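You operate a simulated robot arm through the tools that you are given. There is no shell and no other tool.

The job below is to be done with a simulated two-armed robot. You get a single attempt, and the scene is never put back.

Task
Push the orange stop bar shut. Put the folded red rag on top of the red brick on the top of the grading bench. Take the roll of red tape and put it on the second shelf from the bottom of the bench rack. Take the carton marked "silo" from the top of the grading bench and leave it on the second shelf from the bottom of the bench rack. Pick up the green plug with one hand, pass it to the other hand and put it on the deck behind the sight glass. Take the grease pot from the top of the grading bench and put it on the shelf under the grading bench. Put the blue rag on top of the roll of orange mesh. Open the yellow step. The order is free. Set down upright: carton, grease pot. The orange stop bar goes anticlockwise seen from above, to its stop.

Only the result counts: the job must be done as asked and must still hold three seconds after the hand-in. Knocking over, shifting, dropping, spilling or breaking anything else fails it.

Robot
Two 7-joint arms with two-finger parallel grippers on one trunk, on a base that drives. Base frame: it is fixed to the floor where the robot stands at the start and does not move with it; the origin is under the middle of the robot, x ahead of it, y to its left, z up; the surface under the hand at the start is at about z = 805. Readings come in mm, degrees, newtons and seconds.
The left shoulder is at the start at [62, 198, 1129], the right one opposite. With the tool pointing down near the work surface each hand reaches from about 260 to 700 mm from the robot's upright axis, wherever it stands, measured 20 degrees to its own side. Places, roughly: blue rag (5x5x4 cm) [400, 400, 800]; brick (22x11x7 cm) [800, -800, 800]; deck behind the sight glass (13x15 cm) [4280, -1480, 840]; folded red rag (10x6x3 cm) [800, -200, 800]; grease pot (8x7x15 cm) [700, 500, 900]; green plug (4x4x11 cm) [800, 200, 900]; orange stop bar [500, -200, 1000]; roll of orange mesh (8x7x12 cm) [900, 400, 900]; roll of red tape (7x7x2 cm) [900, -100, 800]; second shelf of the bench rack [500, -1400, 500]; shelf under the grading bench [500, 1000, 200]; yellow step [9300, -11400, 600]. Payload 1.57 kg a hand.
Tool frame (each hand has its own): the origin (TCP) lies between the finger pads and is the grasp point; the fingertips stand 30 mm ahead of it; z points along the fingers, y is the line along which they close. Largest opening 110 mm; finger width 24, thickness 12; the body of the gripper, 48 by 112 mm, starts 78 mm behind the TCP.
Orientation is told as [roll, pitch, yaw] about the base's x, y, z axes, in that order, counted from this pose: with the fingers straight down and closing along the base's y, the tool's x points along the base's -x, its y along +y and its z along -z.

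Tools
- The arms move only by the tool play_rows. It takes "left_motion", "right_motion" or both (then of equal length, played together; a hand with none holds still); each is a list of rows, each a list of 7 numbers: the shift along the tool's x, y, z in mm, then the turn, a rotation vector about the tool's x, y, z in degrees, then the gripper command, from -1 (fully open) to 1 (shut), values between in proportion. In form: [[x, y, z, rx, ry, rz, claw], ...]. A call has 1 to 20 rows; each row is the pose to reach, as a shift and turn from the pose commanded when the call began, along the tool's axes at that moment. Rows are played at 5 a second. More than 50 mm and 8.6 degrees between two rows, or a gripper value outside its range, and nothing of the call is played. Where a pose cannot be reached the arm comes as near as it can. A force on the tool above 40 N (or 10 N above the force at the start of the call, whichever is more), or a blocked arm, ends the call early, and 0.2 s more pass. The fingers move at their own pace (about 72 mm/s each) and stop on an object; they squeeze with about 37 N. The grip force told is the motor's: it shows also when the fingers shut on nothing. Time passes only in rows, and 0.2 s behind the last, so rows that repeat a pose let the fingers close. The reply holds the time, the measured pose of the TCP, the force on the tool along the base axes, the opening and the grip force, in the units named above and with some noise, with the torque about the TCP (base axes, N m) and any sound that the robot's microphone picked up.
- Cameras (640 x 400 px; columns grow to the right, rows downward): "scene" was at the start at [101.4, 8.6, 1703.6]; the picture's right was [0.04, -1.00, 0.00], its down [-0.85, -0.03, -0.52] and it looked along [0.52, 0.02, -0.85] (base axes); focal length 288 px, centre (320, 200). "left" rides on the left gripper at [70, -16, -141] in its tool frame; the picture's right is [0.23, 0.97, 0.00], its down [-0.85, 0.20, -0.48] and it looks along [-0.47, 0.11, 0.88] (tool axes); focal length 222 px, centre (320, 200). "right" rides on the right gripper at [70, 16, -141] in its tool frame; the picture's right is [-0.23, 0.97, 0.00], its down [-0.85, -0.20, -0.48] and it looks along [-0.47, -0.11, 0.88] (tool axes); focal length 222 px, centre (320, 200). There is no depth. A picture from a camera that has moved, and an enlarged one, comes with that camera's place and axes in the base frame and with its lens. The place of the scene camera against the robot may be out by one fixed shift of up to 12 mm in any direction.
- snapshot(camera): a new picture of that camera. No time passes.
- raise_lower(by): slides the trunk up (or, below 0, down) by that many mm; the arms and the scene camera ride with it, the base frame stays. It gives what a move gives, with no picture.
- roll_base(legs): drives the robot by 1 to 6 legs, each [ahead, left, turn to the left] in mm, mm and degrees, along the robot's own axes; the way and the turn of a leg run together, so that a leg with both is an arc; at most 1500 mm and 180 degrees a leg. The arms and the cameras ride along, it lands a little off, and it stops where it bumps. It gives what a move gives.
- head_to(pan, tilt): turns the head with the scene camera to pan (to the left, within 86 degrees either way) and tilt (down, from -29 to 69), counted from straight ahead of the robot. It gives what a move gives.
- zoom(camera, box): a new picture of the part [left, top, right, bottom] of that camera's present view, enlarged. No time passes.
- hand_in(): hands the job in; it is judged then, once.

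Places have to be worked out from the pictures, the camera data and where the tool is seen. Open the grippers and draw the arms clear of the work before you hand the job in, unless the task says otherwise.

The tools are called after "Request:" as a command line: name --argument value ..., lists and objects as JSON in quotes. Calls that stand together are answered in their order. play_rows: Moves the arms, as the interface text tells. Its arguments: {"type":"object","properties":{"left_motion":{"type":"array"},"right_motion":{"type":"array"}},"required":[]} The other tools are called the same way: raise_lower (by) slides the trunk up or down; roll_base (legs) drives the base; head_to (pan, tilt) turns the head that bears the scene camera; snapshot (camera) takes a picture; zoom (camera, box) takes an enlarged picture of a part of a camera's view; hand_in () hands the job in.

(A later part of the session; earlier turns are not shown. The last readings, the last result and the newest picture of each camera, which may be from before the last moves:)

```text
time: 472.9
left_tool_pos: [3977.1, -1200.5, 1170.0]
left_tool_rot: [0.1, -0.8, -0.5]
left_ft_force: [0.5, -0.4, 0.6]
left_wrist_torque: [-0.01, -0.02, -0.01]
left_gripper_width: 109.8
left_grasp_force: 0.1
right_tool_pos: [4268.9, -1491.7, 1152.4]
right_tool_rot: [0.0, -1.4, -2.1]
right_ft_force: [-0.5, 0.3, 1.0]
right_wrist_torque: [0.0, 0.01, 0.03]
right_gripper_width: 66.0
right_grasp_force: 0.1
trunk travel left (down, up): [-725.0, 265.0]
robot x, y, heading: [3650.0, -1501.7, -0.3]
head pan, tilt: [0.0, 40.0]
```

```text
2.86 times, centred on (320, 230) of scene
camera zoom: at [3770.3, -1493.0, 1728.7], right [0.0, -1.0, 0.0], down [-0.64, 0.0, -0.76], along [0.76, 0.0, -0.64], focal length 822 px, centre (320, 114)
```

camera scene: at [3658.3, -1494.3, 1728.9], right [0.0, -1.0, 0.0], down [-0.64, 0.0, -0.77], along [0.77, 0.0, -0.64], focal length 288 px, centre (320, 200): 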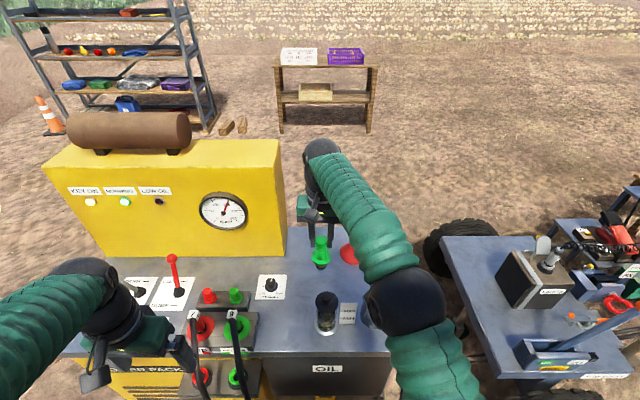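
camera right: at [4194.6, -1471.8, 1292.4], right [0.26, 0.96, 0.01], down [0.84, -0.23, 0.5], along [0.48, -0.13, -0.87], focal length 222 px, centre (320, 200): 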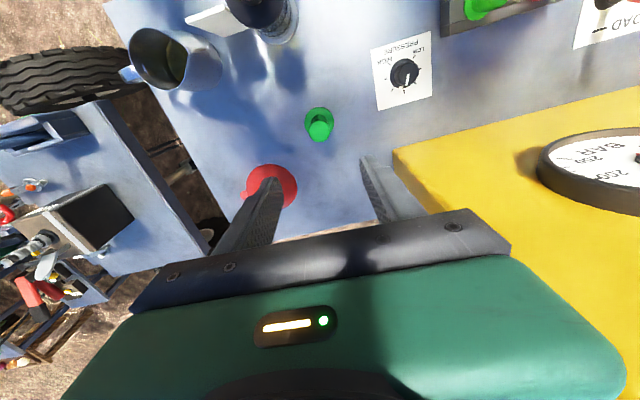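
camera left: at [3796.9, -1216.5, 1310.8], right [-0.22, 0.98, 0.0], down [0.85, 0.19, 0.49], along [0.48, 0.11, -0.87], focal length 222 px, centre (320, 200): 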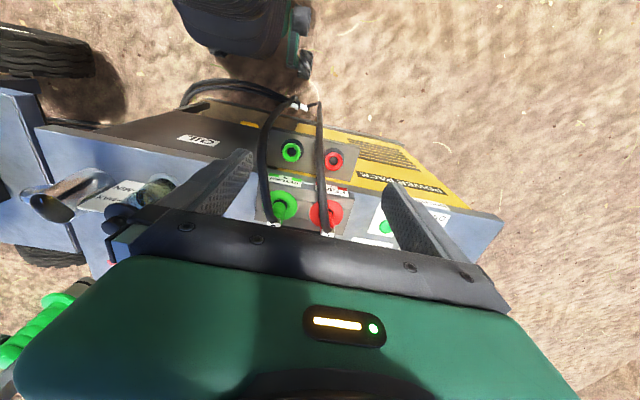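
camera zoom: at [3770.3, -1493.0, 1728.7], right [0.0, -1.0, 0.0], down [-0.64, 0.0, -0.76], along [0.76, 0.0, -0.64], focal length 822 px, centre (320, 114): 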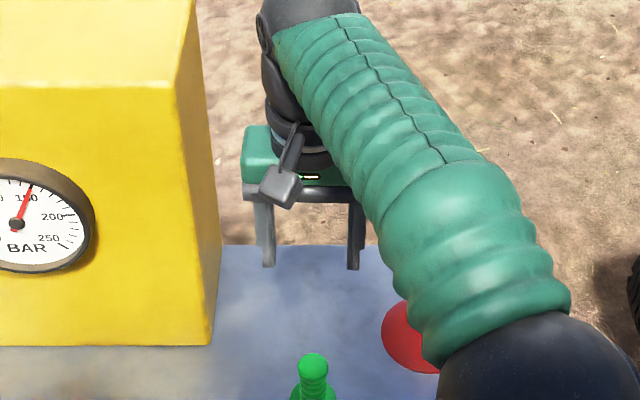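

The plug stands behind the sight glass. I back off and then survey the way to the yellow step.

Request:
roll_base --legs '[[-650, 0, 0]]'

Request:
head_to --pan -45 --tilt 10

Request:
snapshot --camera "scene"

Request:
head_to --pan -86 --tilt 12

Request:
snapshot --camera "scene"

```text
time: 476.5
left_tool_pos: [3333.9, -1199.1, 1169.2]
left_tool_rot: [0.1, -0.8, 0.1]
left_ft_force: [-0.7, -0.1, 0.4]
left_wrist_torque: [0.01, -0.01, -0.01]
left_gripper_width: 110.0
left_grasp_force: 0.0
right_tool_pos: [3628.1, -1488.1, 1153.0]
right_tool_rot: [-0.1, -1.3, -1.4]
right_ft_force: [0.4, 0.8, 0.7]
right_wrist_torque: [0.03, -0.01, 0.02]
right_gripper_width: 66.3
right_grasp_force: 0.1
trunk travel left (down, up): [-725.0, 265.0]
robot x, y, heading: [3009.2, -1504.3, 0.5]
head pan, tilt: [0.0, 40.0]
```

```text
time: 477.6
left_tool_pos: [3332.5, -1199.5, 1171.2]
left_tool_rot: [0.1, -1.0, 0.2]
left_ft_force: [-0.1, 0.8, 0.0]
left_wrist_torque: [-0.01, 0.01, -0.03]
left_gripper_width: 110.1
left_grasp_force: 0.1
right_tool_pos: [3627.4, -1487.0, 1153.8]
right_tool_rot: [0.0, -1.4, -1.4]
right_ft_force: [0.5, -0.8, 0.3]
right_wrist_torque: [-0.01, 0.03, 0.01]
right_gripper_width: 66.2
right_grasp_force: 0.0
trunk travel left (down, up): [-725.0, 265.0]
robot x, y, heading: [3009.6, -1501.6, 0.4]
head pan, tilt: [-45.0, 10.0]
```

```text
taken
camera scene: at [3111.5, -1560.7, 1776.4], right [-0.7, -0.72, 0.0], down [-0.13, 0.12, -0.98], along [0.7, -0.69, -0.18], focal length 288 px, centre (320, 200)
```

scene: 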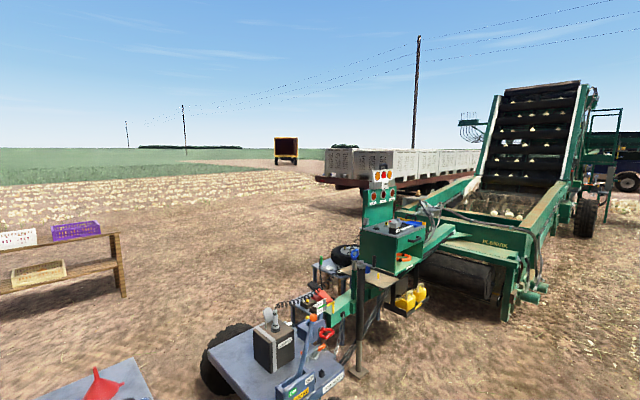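

```text
time: 478.7
left_tool_pos: [3332.2, -1199.3, 1169.9]
left_tool_rot: [0.0, -0.9, 0.3]
left_ft_force: [0.4, 0.2, 0.2]
left_wrist_torque: [0.02, 0.02, 0.01]
left_gripper_width: 110.0
left_grasp_force: 0.0
right_tool_pos: [3626.4, -1487.1, 1154.4]
right_tool_rot: [0.0, -1.4, -1.4]
right_ft_force: [-0.5, -0.6, -0.6]
right_wrist_torque: [0.02, 0.02, 0.02]
right_gripper_width: 66.1
right_grasp_force: 0.1
trunk travel left (down, up): [-725.0, 265.0]
robot x, y, heading: [3010.9, -1501.4, 0.6]
head pan, tilt: [-85.9, 12.0]
```

```text
taken
camera scene: at [3051.9, -1588.7, 1773.4], right [-1.0, -0.08, 0.0], down [-0.02, 0.21, -0.98], along [0.08, -0.98, -0.21], focal length 288 px, centre (320, 200)
```

scene: 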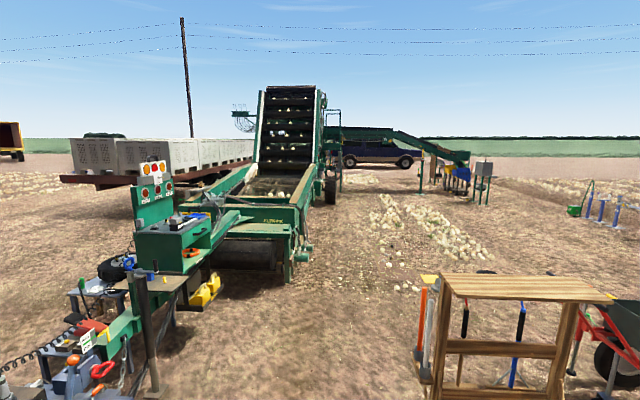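

The step should lie near the bin trailer behind the harvester. I zoom toward that direction.

Request:
zoom --camera "scene" --box '[60, 120, 280, 220]'

Request:
head_to --pan -50 --tilt 8

Request:
zoom --camera "scene" --box '[260, 140, 520, 240]'

Request:
zoom --camera "scene" --box '[330, 150, 430, 210]'

```text
2.91 times, centred on (170, 170) of scene
camera zoom: at [3051.9, -1588.7, 1773.4], right [-1.0, -0.08, 0.0], down [-0.02, 0.21, -0.98], along [0.08, -0.98, -0.21], focal length 836 px, centre (756, 287)
```

zoom: 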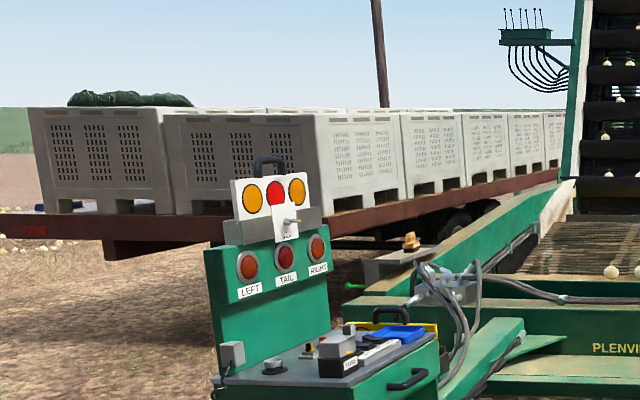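

```text
time: 479.7
left_tool_pos: [3332.7, -1198.6, 1170.6]
left_tool_rot: [0.1, -0.9, 0.2]
left_ft_force: [0.6, 0.4, -0.9]
left_wrist_torque: [0.02, 0.0, 0.02]
left_gripper_width: 109.9
left_grasp_force: 0.1
right_tool_pos: [3626.5, -1487.8, 1154.3]
right_tool_rot: [0.0, -1.3, -1.4]
right_ft_force: [0.1, -0.2, 0.2]
right_wrist_torque: [0.0, 0.01, -0.01]
right_gripper_width: 66.2
right_grasp_force: 0.0
trunk travel left (down, up): [-725.0, 265.0]
robot x, y, heading: [3004.9, -1503.5, 0.5]
head pan, tilt: [-50.0, 8.0]
```

```text
2.46 times, centred on (390, 190) of scene
camera zoom: at [3104.5, -1566.1, 1779.7], right [-0.76, -0.65, 0.0], down [-0.09, 0.1, -0.99], along [0.64, -0.75, -0.14], focal length 708 px, centre (148, 225)
```

zoom: 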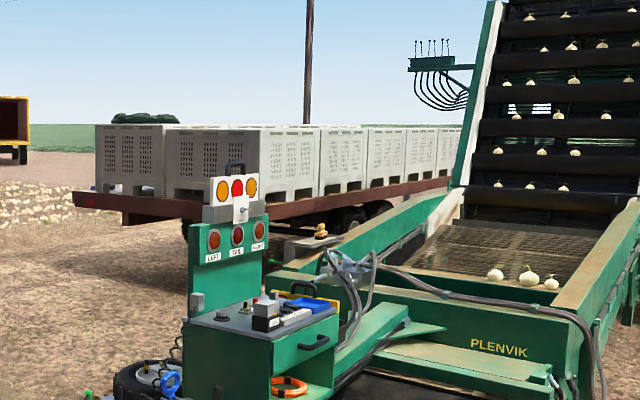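

```text
6.40 times, centred on (380, 180) of scene
camera zoom: at [3104.5, -1566.1, 1779.7], right [-0.76, -0.65, 0.0], down [-0.09, 0.1, -0.99], along [0.64, -0.75, -0.14], focal length 1840 px, centre (-64, 328)
```

zoom: 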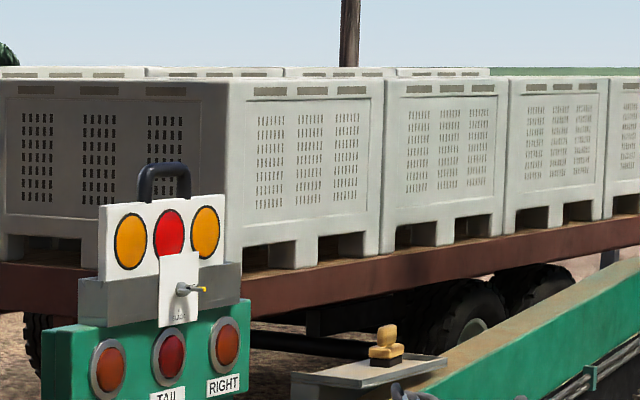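

The bins trailer hides the step; I will go round: left of the power pack, then between the bench and the harvester. First I tuck the right arm back in slowly.

Request:
play_rows --right_motion '[[12, -14, -1, 0, 0, 0, -0.2], [24, -28, -2, 0, 0, 0, -0.2], [36, -42, -3, 0, 0, 0, -0.2], [48, -56, -4, 0, 0, 0, -0.2], [60, -70, -5, 0, 0, 0, -0.2], [72, -84, -6, 0, 0, 0, -0.2], [84, -98, -7, 0, 0, 0, -0.2], [96, -112, -8, 0, 0, 0, -0.2], [108, -126, -9, 0, 0, 0, -0.2], [120, -140, -10, 0, 0, 0, -0.2], [132, -154, -11, 0, 0, 0, -0.2], [144, -168, -12, 0, 0, 0, -0.2], [156, -182, -13, 0, 0, 0, -0.2], [168, -196, -14, 0, 0, 0, -0.2], [180, -210, -15, 0, 0, 0, -0.2], [192, -224, -16, 0, 0, 0, -0.2], [204, -238, -17, 0, 0, 0, -0.2], [216, -252, -18, 0, 0, 0, -0.2], [228, -264, -19, 0, 0, 0, -0.2]]'

Request:
roll_base --legs '[[0, 850, -0.5], [0, 850, 0]]'

Request:
head_to --pan 0 --tilt 15

Request:
snapshot --camera "scene"

```text
time: 483.7
left_tool_pos: [3330.6, -1200.2, 1171.6]
left_tool_rot: [0.1, -0.9, 0.2]
left_ft_force: [-0.9, -0.4, -0.1]
left_wrist_torque: [0.0, 0.01, 0.01]
left_gripper_width: 110.2
left_grasp_force: 0.0
right_tool_pos: [3390.9, -1748.3, 1167.5]
right_tool_rot: [0.2, -1.5, -1.4]
right_ft_force: [-0.8, 0.1, 1.1]
right_wrist_torque: [-0.03, 0.0, -0.01]
right_gripper_width: 66.0
right_grasp_force: 0.0
trunk travel left (down, up): [-725.0, 265.0]
robot x, y, heading: [3004.5, -1505.6, 0.5]
head pan, tilt: [-50.0, 8.0]
```

```text
time: 492.4
left_tool_pos: [3319.8, 504.6, 1172.1]
left_tool_rot: [0.3, -1.0, 0.1]
left_ft_force: [-0.2, -0.8, 0.5]
left_wrist_torque: [0.02, 0.01, 0.0]
left_gripper_width: 110.1
left_grasp_force: 0.0
right_tool_pos: [3377.2, -42.4, 1167.4]
right_tool_rot: [0.3, -1.5, -1.6]
right_ft_force: [0.5, -0.3, 0.5]
right_wrist_torque: [0.02, 0.02, 0.0]
right_gripper_width: 65.8
right_grasp_force: 0.1
trunk travel left (down, up): [-725.0, 265.0]
robot x, y, heading: [2996.6, 209.2, 0.6]
head pan, tilt: [-50.0, 8.0]
```

```text
time: 493.6
left_tool_pos: [3319.8, 509.9, 1170.9]
left_tool_rot: [0.0, -0.9, 0.0]
left_ft_force: [-0.1, 0.4, 0.7]
left_wrist_torque: [0.01, 0.01, 0.06]
left_gripper_width: 110.0
left_grasp_force: 0.0
right_tool_pos: [3378.1, -37.0, 1168.0]
right_tool_rot: [0.1, -1.5, -1.6]
right_ft_force: [-0.6, -0.1, 0.6]
right_wrist_torque: [0.03, 0.01, -0.01]
right_gripper_width: 65.7
right_grasp_force: 0.0
trunk travel left (down, up): [-725.0, 265.0]
robot x, y, heading: [2998.8, 208.6, 0.6]
head pan, tilt: [0.0, 15.0]
```

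```text
taken
camera scene: at [3122.5, 213.9, 1768.3], right [0.01, -1.0, 0.0], down [-0.26, 0.0, -0.97], along [0.97, 0.01, -0.26], focal length 288 px, centre (320, 200)
```

scene: 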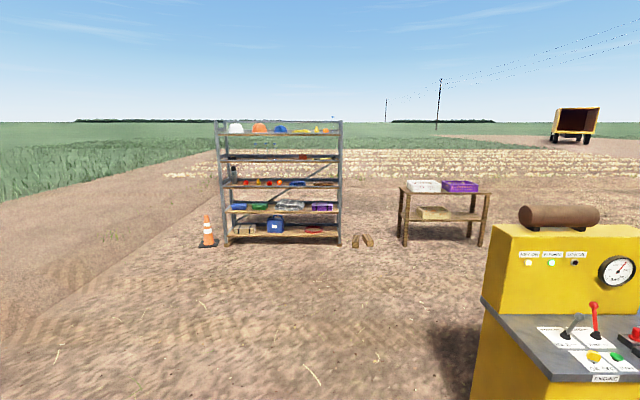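

Open ground ahead. I drive ahead to x≈5600, turn right to heading -90, and look.

Request:
roll_base --legs '[[1300, 0, -0.6], [1300, 0, 0], [0, 0, -90]]'

Request:
head_to --pan 0 --tilt 12

Request:
snapshot --camera "scene"

Request:
head_to --pan 35 --tilt 10

Request:
snapshot --camera "scene"

```text
time: 510.2
left_tool_pos: [5904.9, -150.3, 1169.9]
left_tool_rot: [0.2, -0.9, -93.8]
left_ft_force: [-0.2, -0.3, -0.7]
left_wrist_torque: [0.01, -0.01, 0.0]
left_gripper_width: 110.1
left_grasp_force: 0.1
right_tool_pos: [5355.2, -173.9, 1167.3]
right_tool_rot: [0.1, -1.4, -95.3]
right_ft_force: [-0.8, 0.0, 0.0]
right_wrist_torque: [-0.01, 0.02, 0.02]
right_gripper_width: 66.0
right_grasp_force: 0.0
trunk travel left (down, up): [-725.0, 265.0]
robot x, y, heading: [5624.0, 190.4, -93.2]
head pan, tilt: [0.0, 15.0]
```

```text
time: 510.9
left_tool_pos: [5905.3, -151.9, 1170.0]
left_tool_rot: [0.1, -0.9, -93.7]
left_ft_force: [-0.1, -0.2, 0.2]
left_wrist_torque: [-0.01, -0.03, 0.02]
left_gripper_width: 110.0
left_grasp_force: 0.1
right_tool_pos: [5356.3, -173.8, 1168.1]
right_tool_rot: [0.0, -1.4, -95.3]
right_ft_force: [0.3, -0.2, -1.2]
right_wrist_torque: [0.01, 0.0, 0.02]
right_gripper_width: 66.1
right_grasp_force: 0.0
trunk travel left (down, up): [-725.0, 265.0]
robot x, y, heading: [5625.3, 191.8, -92.9]
head pan, tilt: [0.0, 12.0]
```

```text
taken
camera scene: at [5618.0, 71.1, 1773.2], right [-1.0, 0.06, 0.0], down [0.01, 0.21, -0.98], along [-0.06, -0.98, -0.21], focal length 288 px, centre (320, 200)
```

scene: 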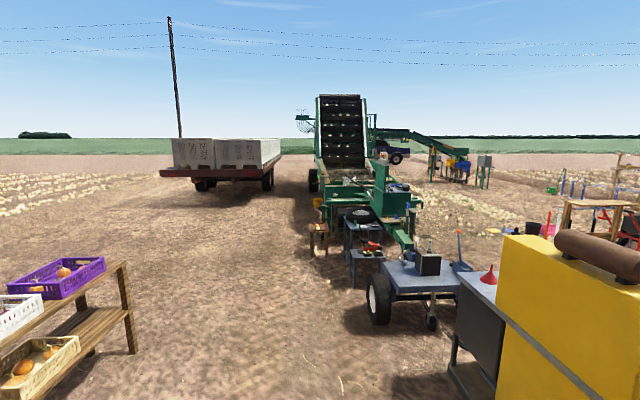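

```text
time: 511.9
left_tool_pos: [5904.3, -151.3, 1171.2]
left_tool_rot: [0.1, -0.9, -93.7]
left_ft_force: [0.3, -0.4, -0.3]
left_wrist_torque: [0.01, 0.02, 0.01]
left_gripper_width: 110.1
left_grasp_force: 0.1
right_tool_pos: [5355.7, -174.4, 1168.0]
right_tool_rot: [0.0, -1.4, -95.3]
right_ft_force: [0.3, -0.3, 1.2]
right_wrist_torque: [0.0, 0.01, -0.01]
right_gripper_width: 65.9
right_grasp_force: 0.1
trunk travel left (down, up): [-725.0, 265.0]
robot x, y, heading: [5626.0, 189.4, -93.2]
head pan, tilt: [35.0, 10.0]
```

```text
taken
camera scene: at [5672.2, 85.0, 1776.5], right [-0.85, -0.53, 0.0], down [-0.09, 0.15, -0.98], along [0.52, -0.84, -0.17], focal length 288 px, centre (320, 200)
```

scene: 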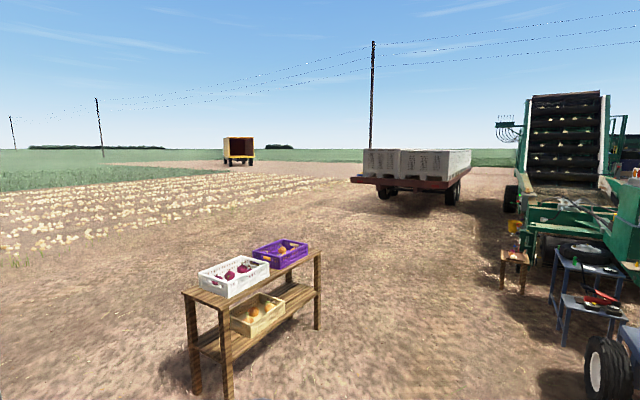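

The step should be at the rear of the bin trailer. I zoom in.

Request:
zoom --camera "scene" --box '[340, 140, 490, 220]'

```text
4.27 times, centred on (415, 180) of scene
camera zoom: at [5672.2, 85.0, 1776.5], right [-0.85, -0.53, 0.0], down [-0.09, 0.15, -0.98], along [0.52, -0.84, -0.17], focal length 1227 px, centre (-85, 285)
```

zoom: 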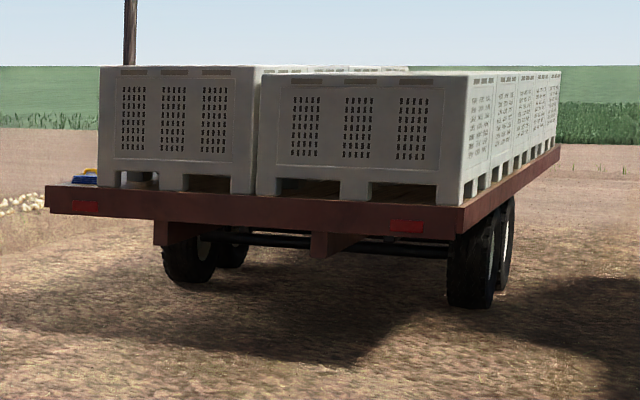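

The trailer's left wheel is at about [9170,-10080], so the step is on its left (far) side at x≈9300. I drive down along x≈6100 first.

Request:
roll_base --legs '[[0, 475, 3], [1400, 0, 0], [1400, 0, 0], [1400, 0, 0]]'

Request:
head_to --pan 30 --tilt 12

Request:
snapshot --camera "scene"

```text
time: 534.5
left_tool_pos: [6346.7, -4350.0, 1171.1]
left_tool_rot: [0.2, -0.8, -91.1]
left_ft_force: [-0.7, -0.4, 0.2]
left_wrist_torque: [0.03, 0.01, -0.01]
left_gripper_width: 110.2
left_grasp_force: 0.0
right_tool_pos: [5798.6, -4398.2, 1168.7]
right_tool_rot: [0.1, -1.5, -92.7]
right_ft_force: [0.2, -0.2, -0.3]
right_wrist_torque: [0.0, -0.01, 0.02]
right_gripper_width: 65.8
right_grasp_force: 0.1
trunk travel left (down, up): [-725.0, 265.0]
robot x, y, heading: [6052.1, -4025.3, -90.5]
head pan, tilt: [35.0, 10.0]
```

```text
time: 535.1
left_tool_pos: [6346.6, -4350.7, 1170.7]
left_tool_rot: [0.1, -1.0, -91.1]
left_ft_force: [1.1, -0.3, 0.4]
left_wrist_torque: [-0.02, -0.01, 0.03]
left_gripper_width: 110.1
left_grasp_force: 0.1
right_tool_pos: [5798.4, -4399.8, 1167.5]
right_tool_rot: [0.0, -1.4, -92.7]
right_ft_force: [-0.4, -0.6, 0.3]
right_wrist_torque: [-0.03, -0.02, 0.02]
right_gripper_width: 66.3
right_grasp_force: 0.0
trunk travel left (down, up): [-725.0, 265.0]
robot x, y, heading: [6048.8, -4020.0, -90.6]
head pan, tilt: [30.0, 12.0]
```

```text
taken
camera scene: at [6096.7, -4130.0, 1773.2], right [-0.87, -0.49, 0.0], down [-0.1, 0.18, -0.98], along [0.48, -0.85, -0.21], focal length 288 px, centre (320, 200)
```

scene: 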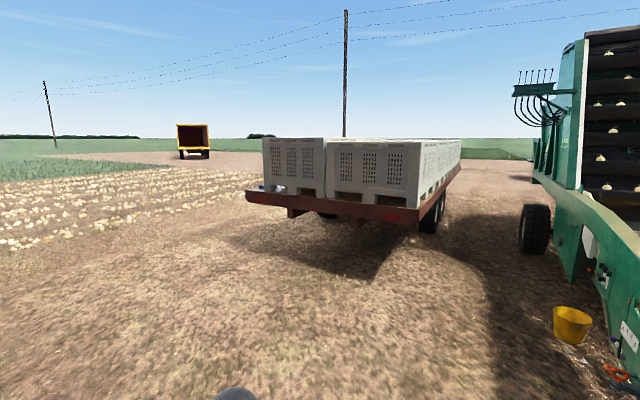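

The trailer's left-rear corner is around [9500,-7700] and the onion rows are beyond x≈12000. I go diagonally past the corner to about [10700,-6500].

Request:
roll_base --legs '[[0, 0, 62.6], [1320, 0, 0], [1320, 0, 0], [1320, 0, 0], [1320, 0, 0]]'

Request:
head_to --pan -60 --tilt 15

Request:
snapshot --camera "scene"

```text
time: 563.1
left_tool_pos: [11198.5, -6231.8, 1170.0]
left_tool_rot: [0.1, -0.9, -27.0]
left_ft_force: [-0.5, 0.5, 0.8]
left_wrist_torque: [-0.01, 0.04, -0.01]
left_gripper_width: 109.9
left_grasp_force: 0.0
right_tool_pos: [11002.2, -6745.5, 1168.3]
right_tool_rot: [0.1, -1.5, -28.6]
right_ft_force: [0.0, -0.2, 1.5]
right_wrist_torque: [0.02, -0.04, -0.01]
right_gripper_width: 65.8
right_grasp_force: 0.0
trunk travel left (down, up): [-725.0, 265.0]
robot x, y, heading: [10777.8, -6353.1, -26.5]
head pan, tilt: [30.0, 12.0]
```

```text
time: 564.8
left_tool_pos: [11199.0, -6233.5, 1170.5]
left_tool_rot: [0.2, -1.0, -27.1]
left_ft_force: [0.5, 0.3, -0.2]
left_wrist_torque: [-0.01, 0.02, -0.01]
left_gripper_width: 110.0
left_grasp_force: 0.0
right_tool_pos: [11002.4, -6746.7, 1168.7]
right_tool_rot: [0.0, -1.4, -28.6]
right_ft_force: [-1.3, 0.2, -0.8]
right_wrist_torque: [0.01, 0.0, 0.02]
right_gripper_width: 66.0
right_grasp_force: 0.1
trunk travel left (down, up): [-725.0, 265.0]
robot x, y, heading: [10775.9, -6356.6, -26.4]
head pan, tilt: [-60.0, 15.0]
```

```text
taken
camera scene: at [10808.9, -6457.5, 1768.4], right [-1.0, -0.06, 0.0], down [-0.02, 0.26, -0.97], along [0.06, -0.96, -0.26], focal length 288 px, centre (320, 200)
```

scene: 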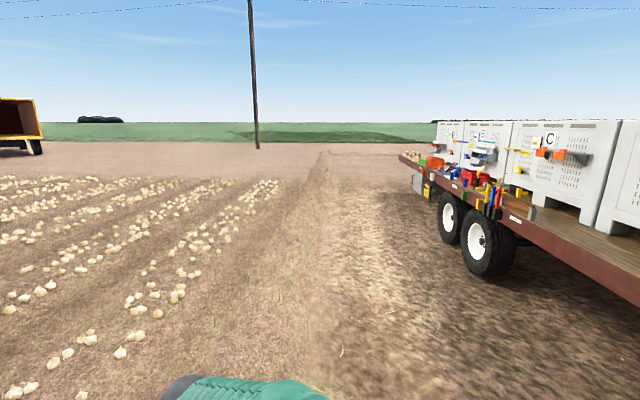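

The trailer's left side shows several fittings; the step should be near pixel (425,193). I zoom.

Request:
zoom --camera "scene" --box '[390, 140, 530, 230]'

Request:
zoom --camera "scene" --box '[395, 145, 455, 215]'

```text
4.44 times, centred on (460, 185) of scene
camera zoom: at [10808.9, -6457.5, 1768.4], right [-1.0, -0.06, 0.0], down [-0.02, 0.26, -0.97], along [0.06, -0.96, -0.26], focal length 1278 px, centre (-302, 267)
```

zoom: 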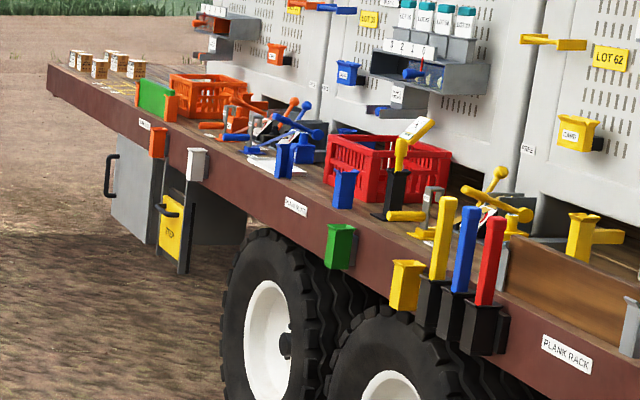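

```text
5.71 times, centred on (425, 180) of scene
camera zoom: at [10808.9, -6457.5, 1768.4], right [-1.0, -0.06, 0.0], down [-0.02, 0.26, -0.97], along [0.06, -0.96, -0.26], focal length 1643 px, centre (-280, 314)
```

zoom: 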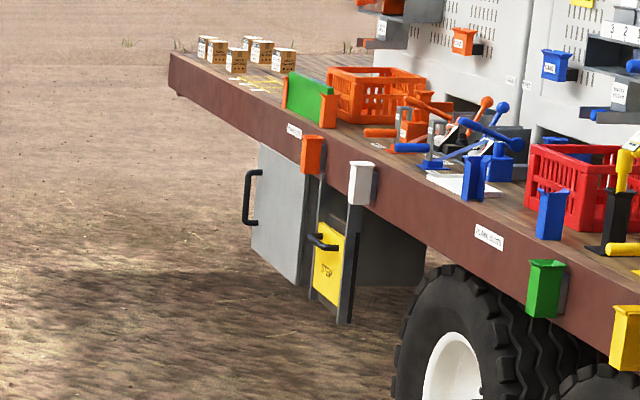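

I see the yellow STEP panel with a black handle under the bed edge. I drive alongside to be opposite it and turn to face the trailer.

Request:
roll_base --legs '[[0, 0, -63.6], [1500, 0, 0], [1500, 0, 0], [1500, 0, 0]]'

Request:
head_to --pan -60 --tilt 25

Request:
snapshot --camera "scene"

```text
time: 584.8
left_tool_pos: [11231.3, -10115.4, 1170.0]
left_tool_rot: [-0.8, -1.8, -90.1]
left_ft_force: [0.0, 1.2, 0.3]
left_wrist_torque: [-0.09, -0.01, 0.06]
left_gripper_width: 109.6
left_grasp_force: 0.0
right_tool_pos: [10682.4, -10172.6, 1178.5]
right_tool_rot: [-0.7, -2.3, -91.7]
right_ft_force: [-0.1, 0.0, 0.0]
right_wrist_torque: [-0.04, -0.01, 0.0]
right_gripper_width: 66.1
right_grasp_force: 0.2
trunk travel left (down, up): [-725.0, 265.0]
robot x, y, heading: [10909.8, -9810.2, -90.0]
head pan, tilt: [-60.0, 15.0]
stopped in leg 4: the robot was blocked; the commanded pose is now the measured one
```

```text
time: 585.5
left_tool_pos: [11231.9, -10128.0, 1167.6]
left_tool_rot: [-0.7, -1.2, -90.1]
left_ft_force: [0.5, -0.7, 0.2]
left_wrist_torque: [0.0, 0.03, -0.02]
left_gripper_width: 109.9
left_grasp_force: 0.1
right_tool_pos: [10685.6, -10184.9, 1174.2]
right_tool_rot: [-0.9, -2.0, -91.7]
right_ft_force: [-0.2, -0.6, -0.3]
right_wrist_torque: [0.04, 0.03, 0.01]
right_gripper_width: 65.9
right_grasp_force: 0.1
trunk travel left (down, up): [-725.0, 265.0]
robot x, y, heading: [10913.9, -9806.2, -89.7]
head pan, tilt: [-60.0, 25.0]
```

```text
taken
camera scene: at [10832.0, -9881.0, 1752.2], right [-0.5, 0.86, 0.0], down [0.37, 0.21, -0.91], along [-0.78, -0.46, -0.42], focal length 288 px, centre (320, 200)
```

scene: 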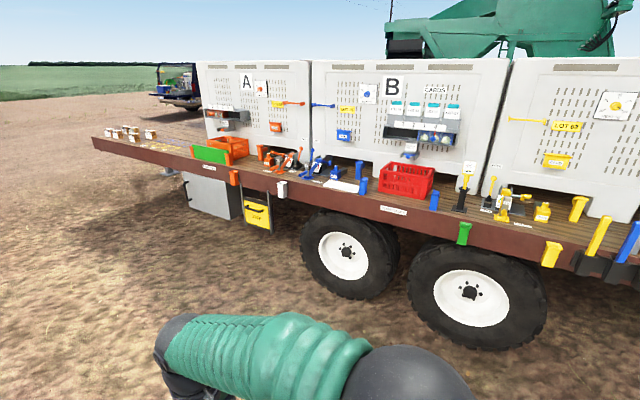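

The robot was blocked by something. I look ahead and down to see what.

Request:
head_to --pan 0 --tilt 50

Request:
snapshot --camera "scene"

Request:
snapshot --camera "left"

Request:
snapshot --camera "right"

```text
time: 586.8
left_tool_pos: [11232.6, -10128.1, 1167.0]
left_tool_rot: [-0.8, -1.3, -90.1]
left_ft_force: [0.0, 0.1, 0.1]
left_wrist_torque: [0.04, 0.01, 0.02]
left_gripper_width: 110.3
left_grasp_force: 0.1
right_tool_pos: [10686.5, -10184.6, 1173.7]
right_tool_rot: [-0.9, -1.7, -91.7]
right_ft_force: [0.2, 0.2, -0.2]
right_wrist_torque: [0.0, -0.02, 0.03]
right_gripper_width: 66.1
right_grasp_force: 0.1
trunk travel left (down, up): [-725.0, 265.0]
robot x, y, heading: [10911.5, -9810.5, -89.7]
head pan, tilt: [0.0, 50.0]
```

```text
taken
camera scene: at [10911.5, -9913.2, 1714.6], right [-1.0, 0.0, 0.0], down [0.0, 0.77, -0.64], along [0.0, -0.64, -0.77], focal length 288 px, centre (320, 200)
```

scene: 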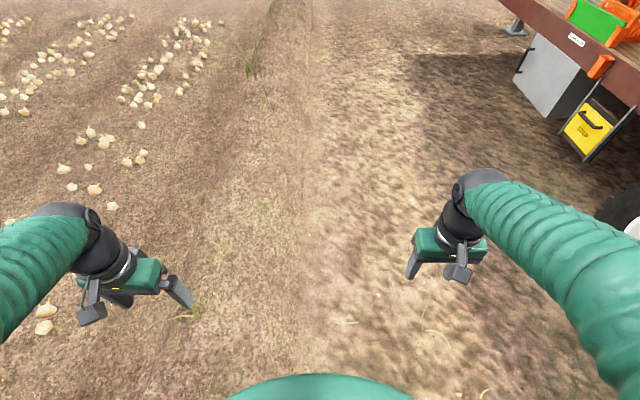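

```text
taken
camera left: at [11219.1, -10055.2, 1306.9], right [0.97, 0.23, -0.02], down [0.21, -0.85, 0.49], along [0.1, -0.48, -0.87], focal length 222 px, centre (320, 200)
```

left: 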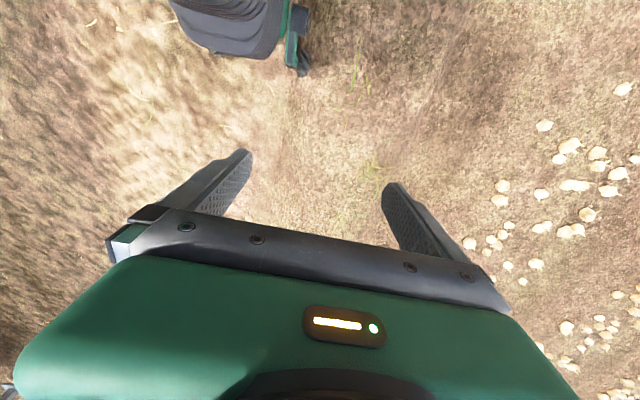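

```text
taken
camera right: at [10704.7, -10110.6, 1312.3], right [0.97, -0.26, -0.01], down [-0.22, -0.83, 0.51], along [-0.14, -0.49, -0.86], focal length 222 px, centre (320, 200)
```

right: 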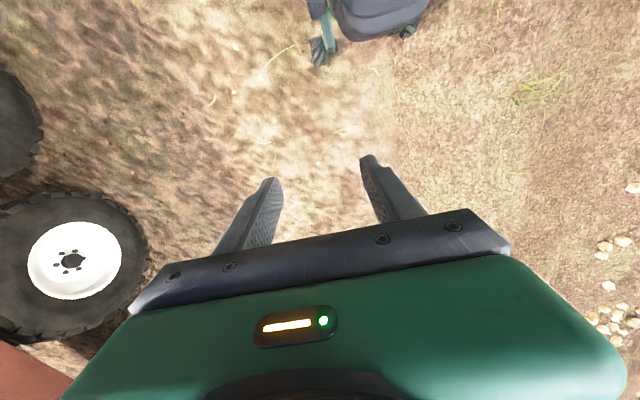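

The robot had drifted onto the ridge at the field edge. I strafe right 420 mm onto the firm track.

Request:
roll_base --legs '[[0, -420, 0]]'

Request:
snapshot --camera "scene"

```text
time: 589.4
left_tool_pos: [10820.8, -10129.0, 1165.9]
left_tool_rot: [-1.0, -1.2, -89.9]
left_ft_force: [-0.3, 0.2, -0.4]
left_wrist_torque: [0.01, 0.05, 0.02]
left_gripper_width: 110.0
left_grasp_force: 0.1
right_tool_pos: [10274.4, -10187.9, 1174.6]
right_tool_rot: [-1.1, -1.8, -91.5]
right_ft_force: [0.3, -0.3, 0.8]
right_wrist_torque: [-0.01, 0.03, 0.01]
right_gripper_width: 66.1
right_grasp_force: 0.0
trunk travel left (down, up): [-725.0, 265.0]
robot x, y, heading: [10494.9, -9807.7, -89.5]
head pan, tilt: [0.0, 50.0]
```

```text
taken
camera scene: at [10501.3, -9915.0, 1714.6], right [-1.0, -0.01, 0.0], down [-0.01, 0.77, -0.64], along [0.0, -0.64, -0.77], focal length 288 px, centre (320, 200)
```

scene: 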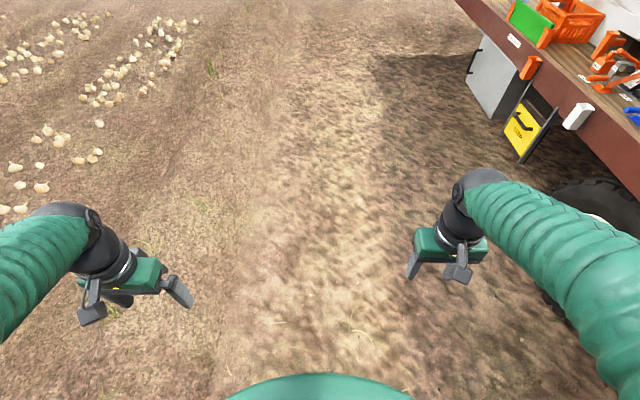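

Now I drive ahead along the trailer to y≈-11400 and turn right to face it.

Request:
roll_base --legs '[[800, 0, -0.5], [770, 0, 0], [0, 0, -90]]'

Request:
head_to --pan 0 --tilt 40

Request:
snapshot --camera "scene"

```text
time: 601.3
left_tool_pos: [10183.2, -11704.7, 1165.9]
left_tool_rot: [-0.9, -1.4, 179.9]
left_ft_force: [-0.1, -0.4, 0.2]
left_wrist_torque: [-0.03, 0.03, 0.0]
left_gripper_width: 110.0
left_grasp_force: 0.0
right_tool_pos: [10125.5, -11157.6, 1173.4]
right_tool_rot: [-0.8, -1.9, 178.4]
right_ft_force: [0.0, -0.4, 0.0]
right_wrist_torque: [0.01, 0.01, 0.0]
right_gripper_width: 65.9
right_grasp_force: 0.1
trunk travel left (down, up): [-725.0, 265.0]
robot x, y, heading: [10501.9, -11383.1, -179.8]
head pan, tilt: [0.0, 50.0]
```

```text
time: 602.0
left_tool_pos: [10183.4, -11703.9, 1166.2]
left_tool_rot: [-0.8, -1.2, 180.0]
left_ft_force: [0.5, -0.9, -0.8]
left_wrist_torque: [0.02, -0.04, 0.02]
left_gripper_width: 109.7
left_grasp_force: 0.0
right_tool_pos: [10125.4, -11156.7, 1173.8]
right_tool_rot: [-0.9, -1.8, 178.3]
right_ft_force: [-0.4, -0.1, -0.2]
right_wrist_torque: [0.01, -0.01, -0.03]
right_gripper_width: 65.9
right_grasp_force: 0.1
trunk travel left (down, up): [-725.0, 265.0]
robot x, y, heading: [10500.5, -11382.6, -180.1]
head pan, tilt: [0.0, 40.0]
```

```text
taken
camera scene: at [10384.5, -11377.3, 1728.7], right [0.0, 1.0, 0.0], down [0.64, 0.0, -0.76], along [-0.76, 0.0, -0.64], focal length 288 px, centre (320, 200)
```

scene: 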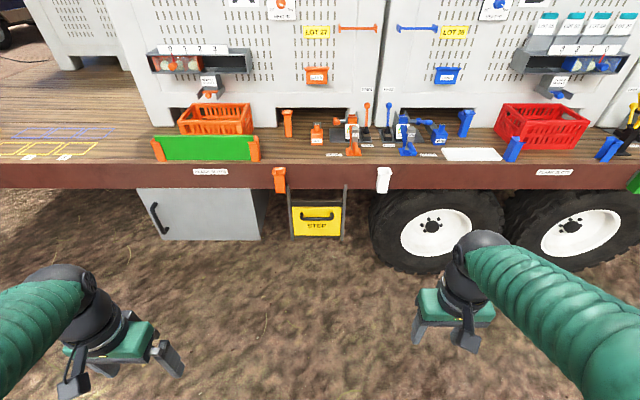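

Facing the step squarely now. I zoom in on it.

Request:
zoom --camera "scene" --box '[255, 160, 395, 260]'

Request:
raise_lower --by -400

Request:
head_to --pan 0 --tilt 30

Request:
snapshot --camera "scene"

Request:
zoom --camera "scene" --box '[255, 130, 395, 240]'

```text
4.00 times, centred on (325, 210) of scene
camera zoom: at [10384.5, -11377.3, 1728.7], right [0.0, 1.0, 0.0], down [0.64, 0.0, -0.76], along [-0.76, 0.0, -0.64], focal length 1150 px, centre (300, 160)
```

zoom: 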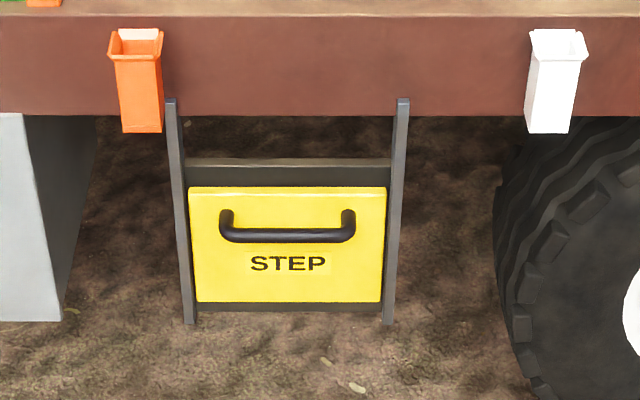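

```text
time: 605.8
left_tool_pos: [10183.8, -11704.3, 766.8]
left_tool_rot: [-0.8, -1.3, 180.0]
left_ft_force: [-0.1, -0.7, 0.0]
left_wrist_torque: [-0.02, 0.01, -0.01]
left_gripper_width: 110.1
left_grasp_force: 0.0
right_tool_pos: [10125.9, -11157.6, 774.9]
right_tool_rot: [-1.0, -1.7, 178.5]
right_ft_force: [-1.1, -0.7, -0.3]
right_wrist_torque: [-0.01, -0.02, -0.02]
right_gripper_width: 65.8
right_grasp_force: 0.1
trunk travel left (down, up): [-325.0, 665.0]
robot x, y, heading: [10498.4, -11385.9, -179.8]
head pan, tilt: [0.0, 40.0]
```

```text
time: 606.5
left_tool_pos: [10182.5, -11704.2, 766.1]
left_tool_rot: [-0.7, -1.3, 179.9]
left_ft_force: [-0.1, 0.6, 0.1]
left_wrist_torque: [0.01, 0.03, 0.03]
left_gripper_width: 110.0
left_grasp_force: 0.1
right_tool_pos: [10125.8, -11157.3, 773.8]
right_tool_rot: [-0.9, -1.9, 178.4]
right_ft_force: [0.0, -1.0, -0.6]
right_wrist_torque: [0.01, -0.01, 0.01]
right_gripper_width: 66.3
right_grasp_force: 0.0
trunk travel left (down, up): [-325.0, 665.0]
robot x, y, heading: [10500.1, -11382.9, -179.8]
head pan, tilt: [0.0, 30.0]
```

```text
taken
camera scene: at [10379.5, -11377.2, 1344.1], right [0.0, 1.0, 0.0], down [0.5, 0.0, -0.87], along [-0.87, 0.0, -0.5], focal length 288 px, centre (320, 200)
```

scene: 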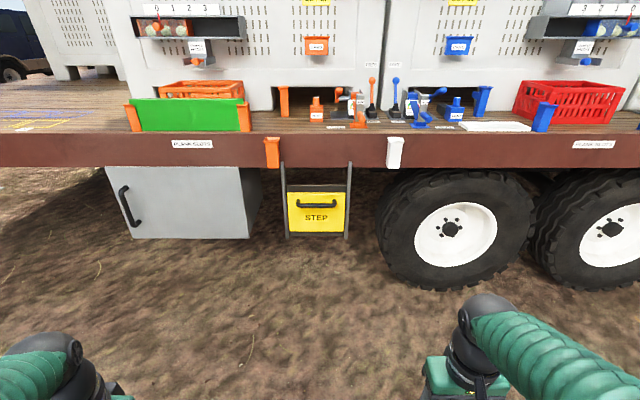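

```text
3.64 times, centred on (325, 185) of scene
camera zoom: at [10379.5, -11377.2, 1344.1], right [0.0, 1.0, 0.0], down [0.5, 0.0, -0.87], along [-0.87, 0.0, -0.5], focal length 1046 px, centre (302, 254)
```

zoom: 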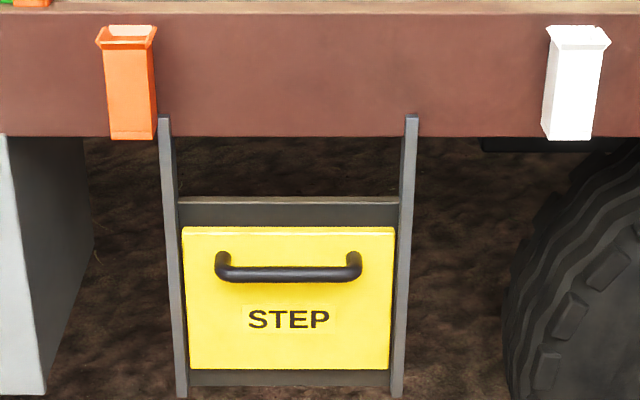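

The panel spans z 540–742 at x≈9275 with a horizontal bar handle at about [9337,-11393,718]; it looks like a fold-down step hinged at its bottom. I'll use the left hand horizontally, closing vertically. First: bring the left hand forward in a vertical pose.

Request:
play_rows --left_motion '[[-11.6, -6.5, 11, 0, 0, 0, -1], [-23.1, -13, 21.9, 0, 0, 0, -1], [-34.7, -19.5, 32.9, 0, 0, 0, -1], [-46.2, -26, 43.8, 0, 0, 0, -1], [-57.8, -32.5, 54.8, 0, 0, 0, -1], [-69.3, -39, 65.7, 0, 0, 0, -1], [-80.9, -45.5, 76.7, 0, 0, 0, -1], [-92.4, -52, 87.6, 0, 0, 0, -1], [-104, -58.5, 98.6, 0, 0, 0, -1], [-115.5, -65, 109.5, 0, 0, 0, -1], [-127.1, -71.5, 120.5, 0, 0, 0, -1], [-138.6, -78, 131.4, 0, 0, 0, -1], [-150.2, -84.5, 142.4, 0, 0, 0, -1], [-161.7, -91, 153.3, 0, 0, 0, -1], [-173.3, -97.5, 164.3, 0, 0, 0, -1], [-184.8, -104, 175.2, 0, 0, 0, -1], [-196.4, -110.5, 186.2, 0, 0, 0, -1], [-207.9, -117, 197.1, 0, 0, 0, -1], [-219.5, -123.5, 208.1, 0, 0, 0, -1], [-231, -130, 219, 0, 0, 0, -1]]'

Request:
play_rows --left_motion '[[-8.3, 0, -6.7, 0, -4.4, 0, -1], [-16.7, 0, -13.3, 0, -8.9, 0, -1], [-25, 0, -20, 0, -13.3, 0, -1], [-33.3, 0, -26.7, 0, -17.8, 0, -1], [-41.7, 0, -33.3, 0, -22.2, 0, -1], [-50, 0, -40, 0, -26.7, 0, -1], [-58.3, 0, -46.7, 0, -31.1, 0, -1], [-66.7, 0, -53.3, 0, -35.6, 0, -1], [-75, 0, -60, 0, -40, 0, -1], [-83.3, 0, -66.7, 0, -44.4, 0, -1], [-91.7, 0, -73.3, 0, -48.9, 0, -1], [-100, 0, -80, 0, -53.3, 0, -1], [-108.3, 0, -86.7, 0, -57.8, 0, -1], [-116.7, 0, -93.3, 0, -62.2, 0, -1], [-125, 0, -100, 0, -66.7, 0, -1], [-133.3, 0, -106.7, 0, -71.1, 0, -1], [-141.7, 0, -113.3, 0, -75.6, 0, -1], [-150, 0, -120, 0, -80, 0, -1], [-150, 0, -120, 0, -80, 0, -1]]'

Request:
snapshot --camera "scene"

```text
time: 610.7
left_tool_pos: [9947.4, -11570.8, 554.8]
left_tool_rot: [-0.7, -1.0, 180.0]
left_ft_force: [0.8, -0.5, -0.4]
left_wrist_torque: [0.03, -0.02, -0.06]
left_gripper_width: 109.7
left_grasp_force: 0.0
right_tool_pos: [10126.0, -11156.4, 773.1]
right_tool_rot: [-1.0, -1.8, 178.4]
right_ft_force: [0.5, 0.9, 0.0]
right_wrist_torque: [-0.02, 0.01, -0.03]
right_gripper_width: 65.8
right_grasp_force: 0.0
trunk travel left (down, up): [-325.0, 665.0]
robot x, y, heading: [10501.6, -11383.1, -179.5]
head pan, tilt: [0.0, 30.0]
```

```text
time: 614.7
left_tool_pos: [9801.0, -11572.9, 678.3]
left_tool_rot: [-5.3, -81.2, -174.9]
left_ft_force: [0.4, -0.1, -0.5]
left_wrist_torque: [-0.01, -0.03, -0.02]
left_gripper_width: 109.9
left_grasp_force: 0.0
right_tool_pos: [10126.6, -11157.1, 773.6]
right_tool_rot: [-0.9, -1.8, 178.4]
right_ft_force: [-0.6, 0.3, 0.4]
right_wrist_torque: [0.01, -0.03, 0.01]
right_gripper_width: 65.8
right_grasp_force: 0.1
trunk travel left (down, up): [-325.0, 665.0]
robot x, y, heading: [10499.7, -11382.4, -179.8]
head pan, tilt: [0.0, 30.0]
```

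```text
taken
camera scene: at [10378.4, -11376.8, 1344.0], right [0.0, 1.0, 0.0], down [0.5, 0.0, -0.87], along [-0.86, 0.0, -0.5], focal length 288 px, centre (320, 200)
```

scene: 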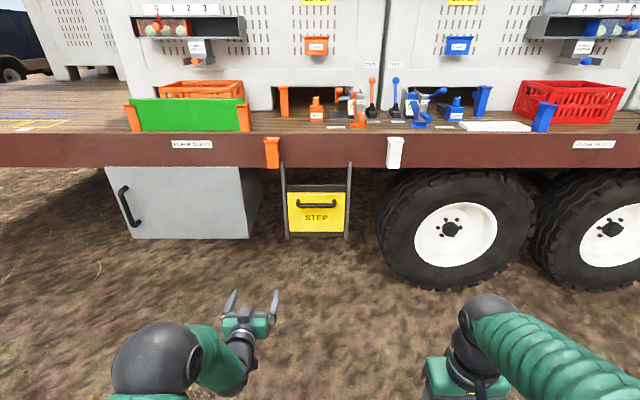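

The hand is horizontal. I roll it 90° about the finger axis so that it closes vertically.

Request:
play_rows --left_motion '[[0, 0, 0, 0, 0, 6, -1], [0, 0, 0, 0, 0, 12, -1], [0, 0, 0, 0, 0, 18, -1], [0, 0, 0, 0, 0, 24, -1], [0, 0, 0, 0, 0, 30, -1], [0, 0, 0, 0, 0, 36, -1], [0, 0, 0, 0, 0, 42, -1], [0, 0, 0, 0, 0, 48, -1], [0, 0, 0, 0, 0, 54, -1], [0, 0, 0, 0, 0, 60, -1], [0, 0, 0, 0, 0, 66, -1], [0, 0, 0, 0, 0, 72, -1], [0, 0, 0, 0, 0, 78, -1], [0, 0, 0, 0, 0, 84, -1], [0, 0, 0, 0, 0, 90, -1], [0, 0, 0, 0, 0, 90, -1]]'

Request:
snapshot --camera "left"

Request:
snapshot --camera "scene"

```text
time: 618.1
left_tool_pos: [9799.0, -11571.7, 678.6]
left_tool_rot: [81.3, -0.7, 89.9]
left_ft_force: [-0.4, -0.2, 0.2]
left_wrist_torque: [0.0, 0.0, -0.01]
left_gripper_width: 109.8
left_grasp_force: 0.0
right_tool_pos: [10125.2, -11156.9, 773.9]
right_tool_rot: [-0.8, -1.8, 178.3]
right_ft_force: [-0.4, 0.3, 0.5]
right_wrist_torque: [0.01, 0.02, 0.03]
right_gripper_width: 66.2
right_grasp_force: 0.1
trunk travel left (down, up): [-325.0, 665.0]
robot x, y, heading: [10500.7, -11381.5, -179.9]
head pan, tilt: [0.0, 30.0]
```

```text
taken
camera left: at [9942.9, -11641.9, 682.4], right [-0.15, -0.24, 0.96], down [0.44, 0.85, 0.28], along [-0.88, 0.47, -0.02], focal length 222 px, centre (320, 200)
```

left: 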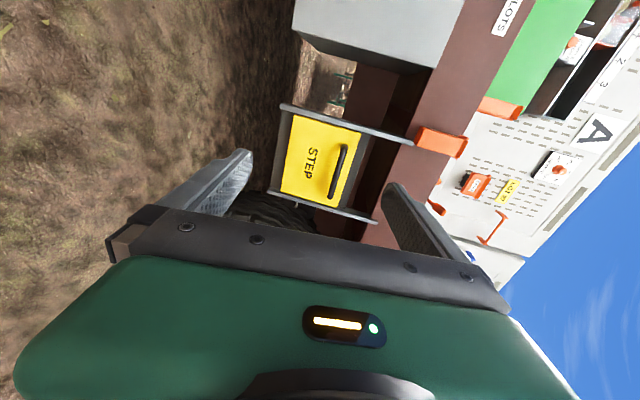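

```text
taken
camera scene: at [10378.2, -11376.4, 1344.0], right [0.0, 1.0, 0.0], down [0.5, 0.0, -0.86], along [-0.86, 0.0, -0.5], focal length 288 px, centre (320, 200)
```

scene: 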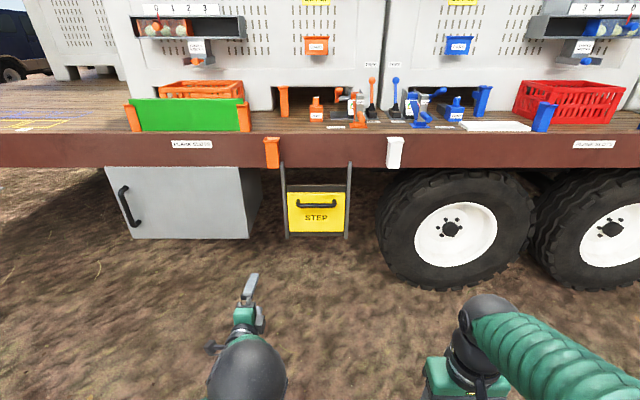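

The roll worked. I zoom on the step from this side-on view to understand its hinge.

Request:
zoom --camera "left" --box '[250, 90, 430, 240]'

```text
2.67 times, centred on (340, 165) of left
camera zoom: at [9942.9, -11641.9, 682.4], right [-0.15, -0.24, 0.96], down [0.44, 0.85, 0.28], along [-0.88, 0.47, -0.02], focal length 592 px, centre (267, 293)
```

zoom: 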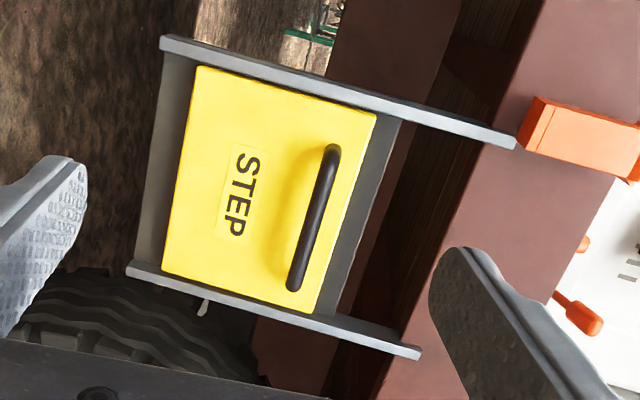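

The yellow flap sits in front of a grey backing plate between two rails: a fold-down step. I strafe right 179 mm, raise 40 mm and drive 330 mm closer.

Request:
roll_base --legs '[[0, -179, 0], [330, 0, 0]]'

Request:
raise_lower --by 40

Request:
snapshot --camera "left"

Request:
snapshot --camera "scene"

```text
time: 621.5
left_tool_pos: [9465.3, -11399.5, 677.6]
left_tool_rot: [81.1, -0.8, 90.3]
left_ft_force: [0.3, 0.1, -0.1]
left_wrist_torque: [0.01, -0.01, -0.03]
left_gripper_width: 110.0
left_grasp_force: 0.0
right_tool_pos: [9789.0, -10980.4, 774.1]
right_tool_rot: [-0.8, -1.7, 178.6]
right_ft_force: [0.8, 0.0, -0.4]
right_wrist_torque: [0.0, -0.01, 0.0]
right_gripper_width: 66.1
right_grasp_force: 0.1
trunk travel left (down, up): [-325.0, 665.0]
robot x, y, heading: [10163.4, -11206.3, -179.3]
head pan, tilt: [0.0, 30.0]
```

```text
time: 622.3
left_tool_pos: [9465.9, -11398.7, 719.0]
left_tool_rot: [81.2, -0.8, 90.3]
left_ft_force: [-0.5, 0.2, 0.0]
left_wrist_torque: [0.01, 0.0, 0.0]
left_gripper_width: 110.1
left_grasp_force: 0.1
right_tool_pos: [9790.4, -10979.9, 814.5]
right_tool_rot: [-0.9, -2.0, 178.7]
right_ft_force: [0.1, 0.7, 0.5]
right_wrist_torque: [-0.01, 0.01, 0.02]
right_gripper_width: 65.9
right_grasp_force: 0.1
trunk travel left (down, up): [-365.0, 625.0]
robot x, y, heading: [10168.2, -11201.4, -179.4]
head pan, tilt: [0.0, 30.0]
```

```text
taken
camera left: at [9609.5, -11467.0, 722.5], right [-0.15, -0.24, 0.96], down [0.44, 0.85, 0.28], along [-0.89, 0.46, -0.02], focal length 222 px, centre (320, 200)
```

left: 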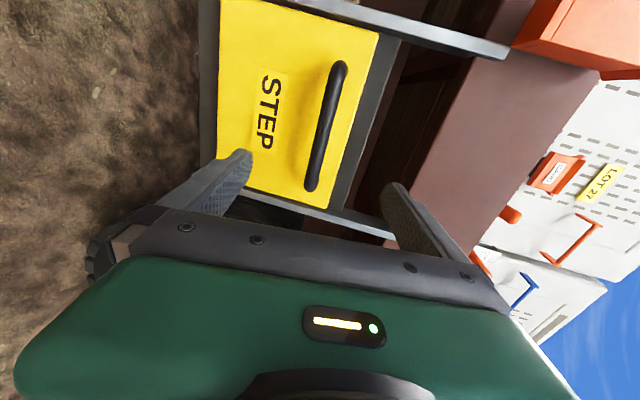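

```text
taken
camera scene: at [10042.6, -11199.2, 1384.0], right [-0.01, 1.0, 0.0], down [0.5, 0.0, -0.86], along [-0.86, -0.01, -0.5], focal length 288 px, centre (320, 200)
```

scene: 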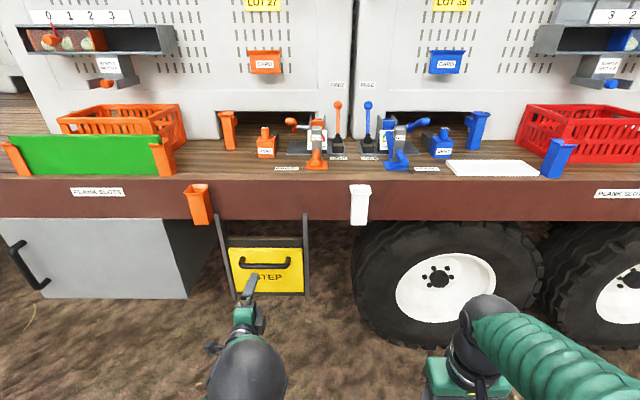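

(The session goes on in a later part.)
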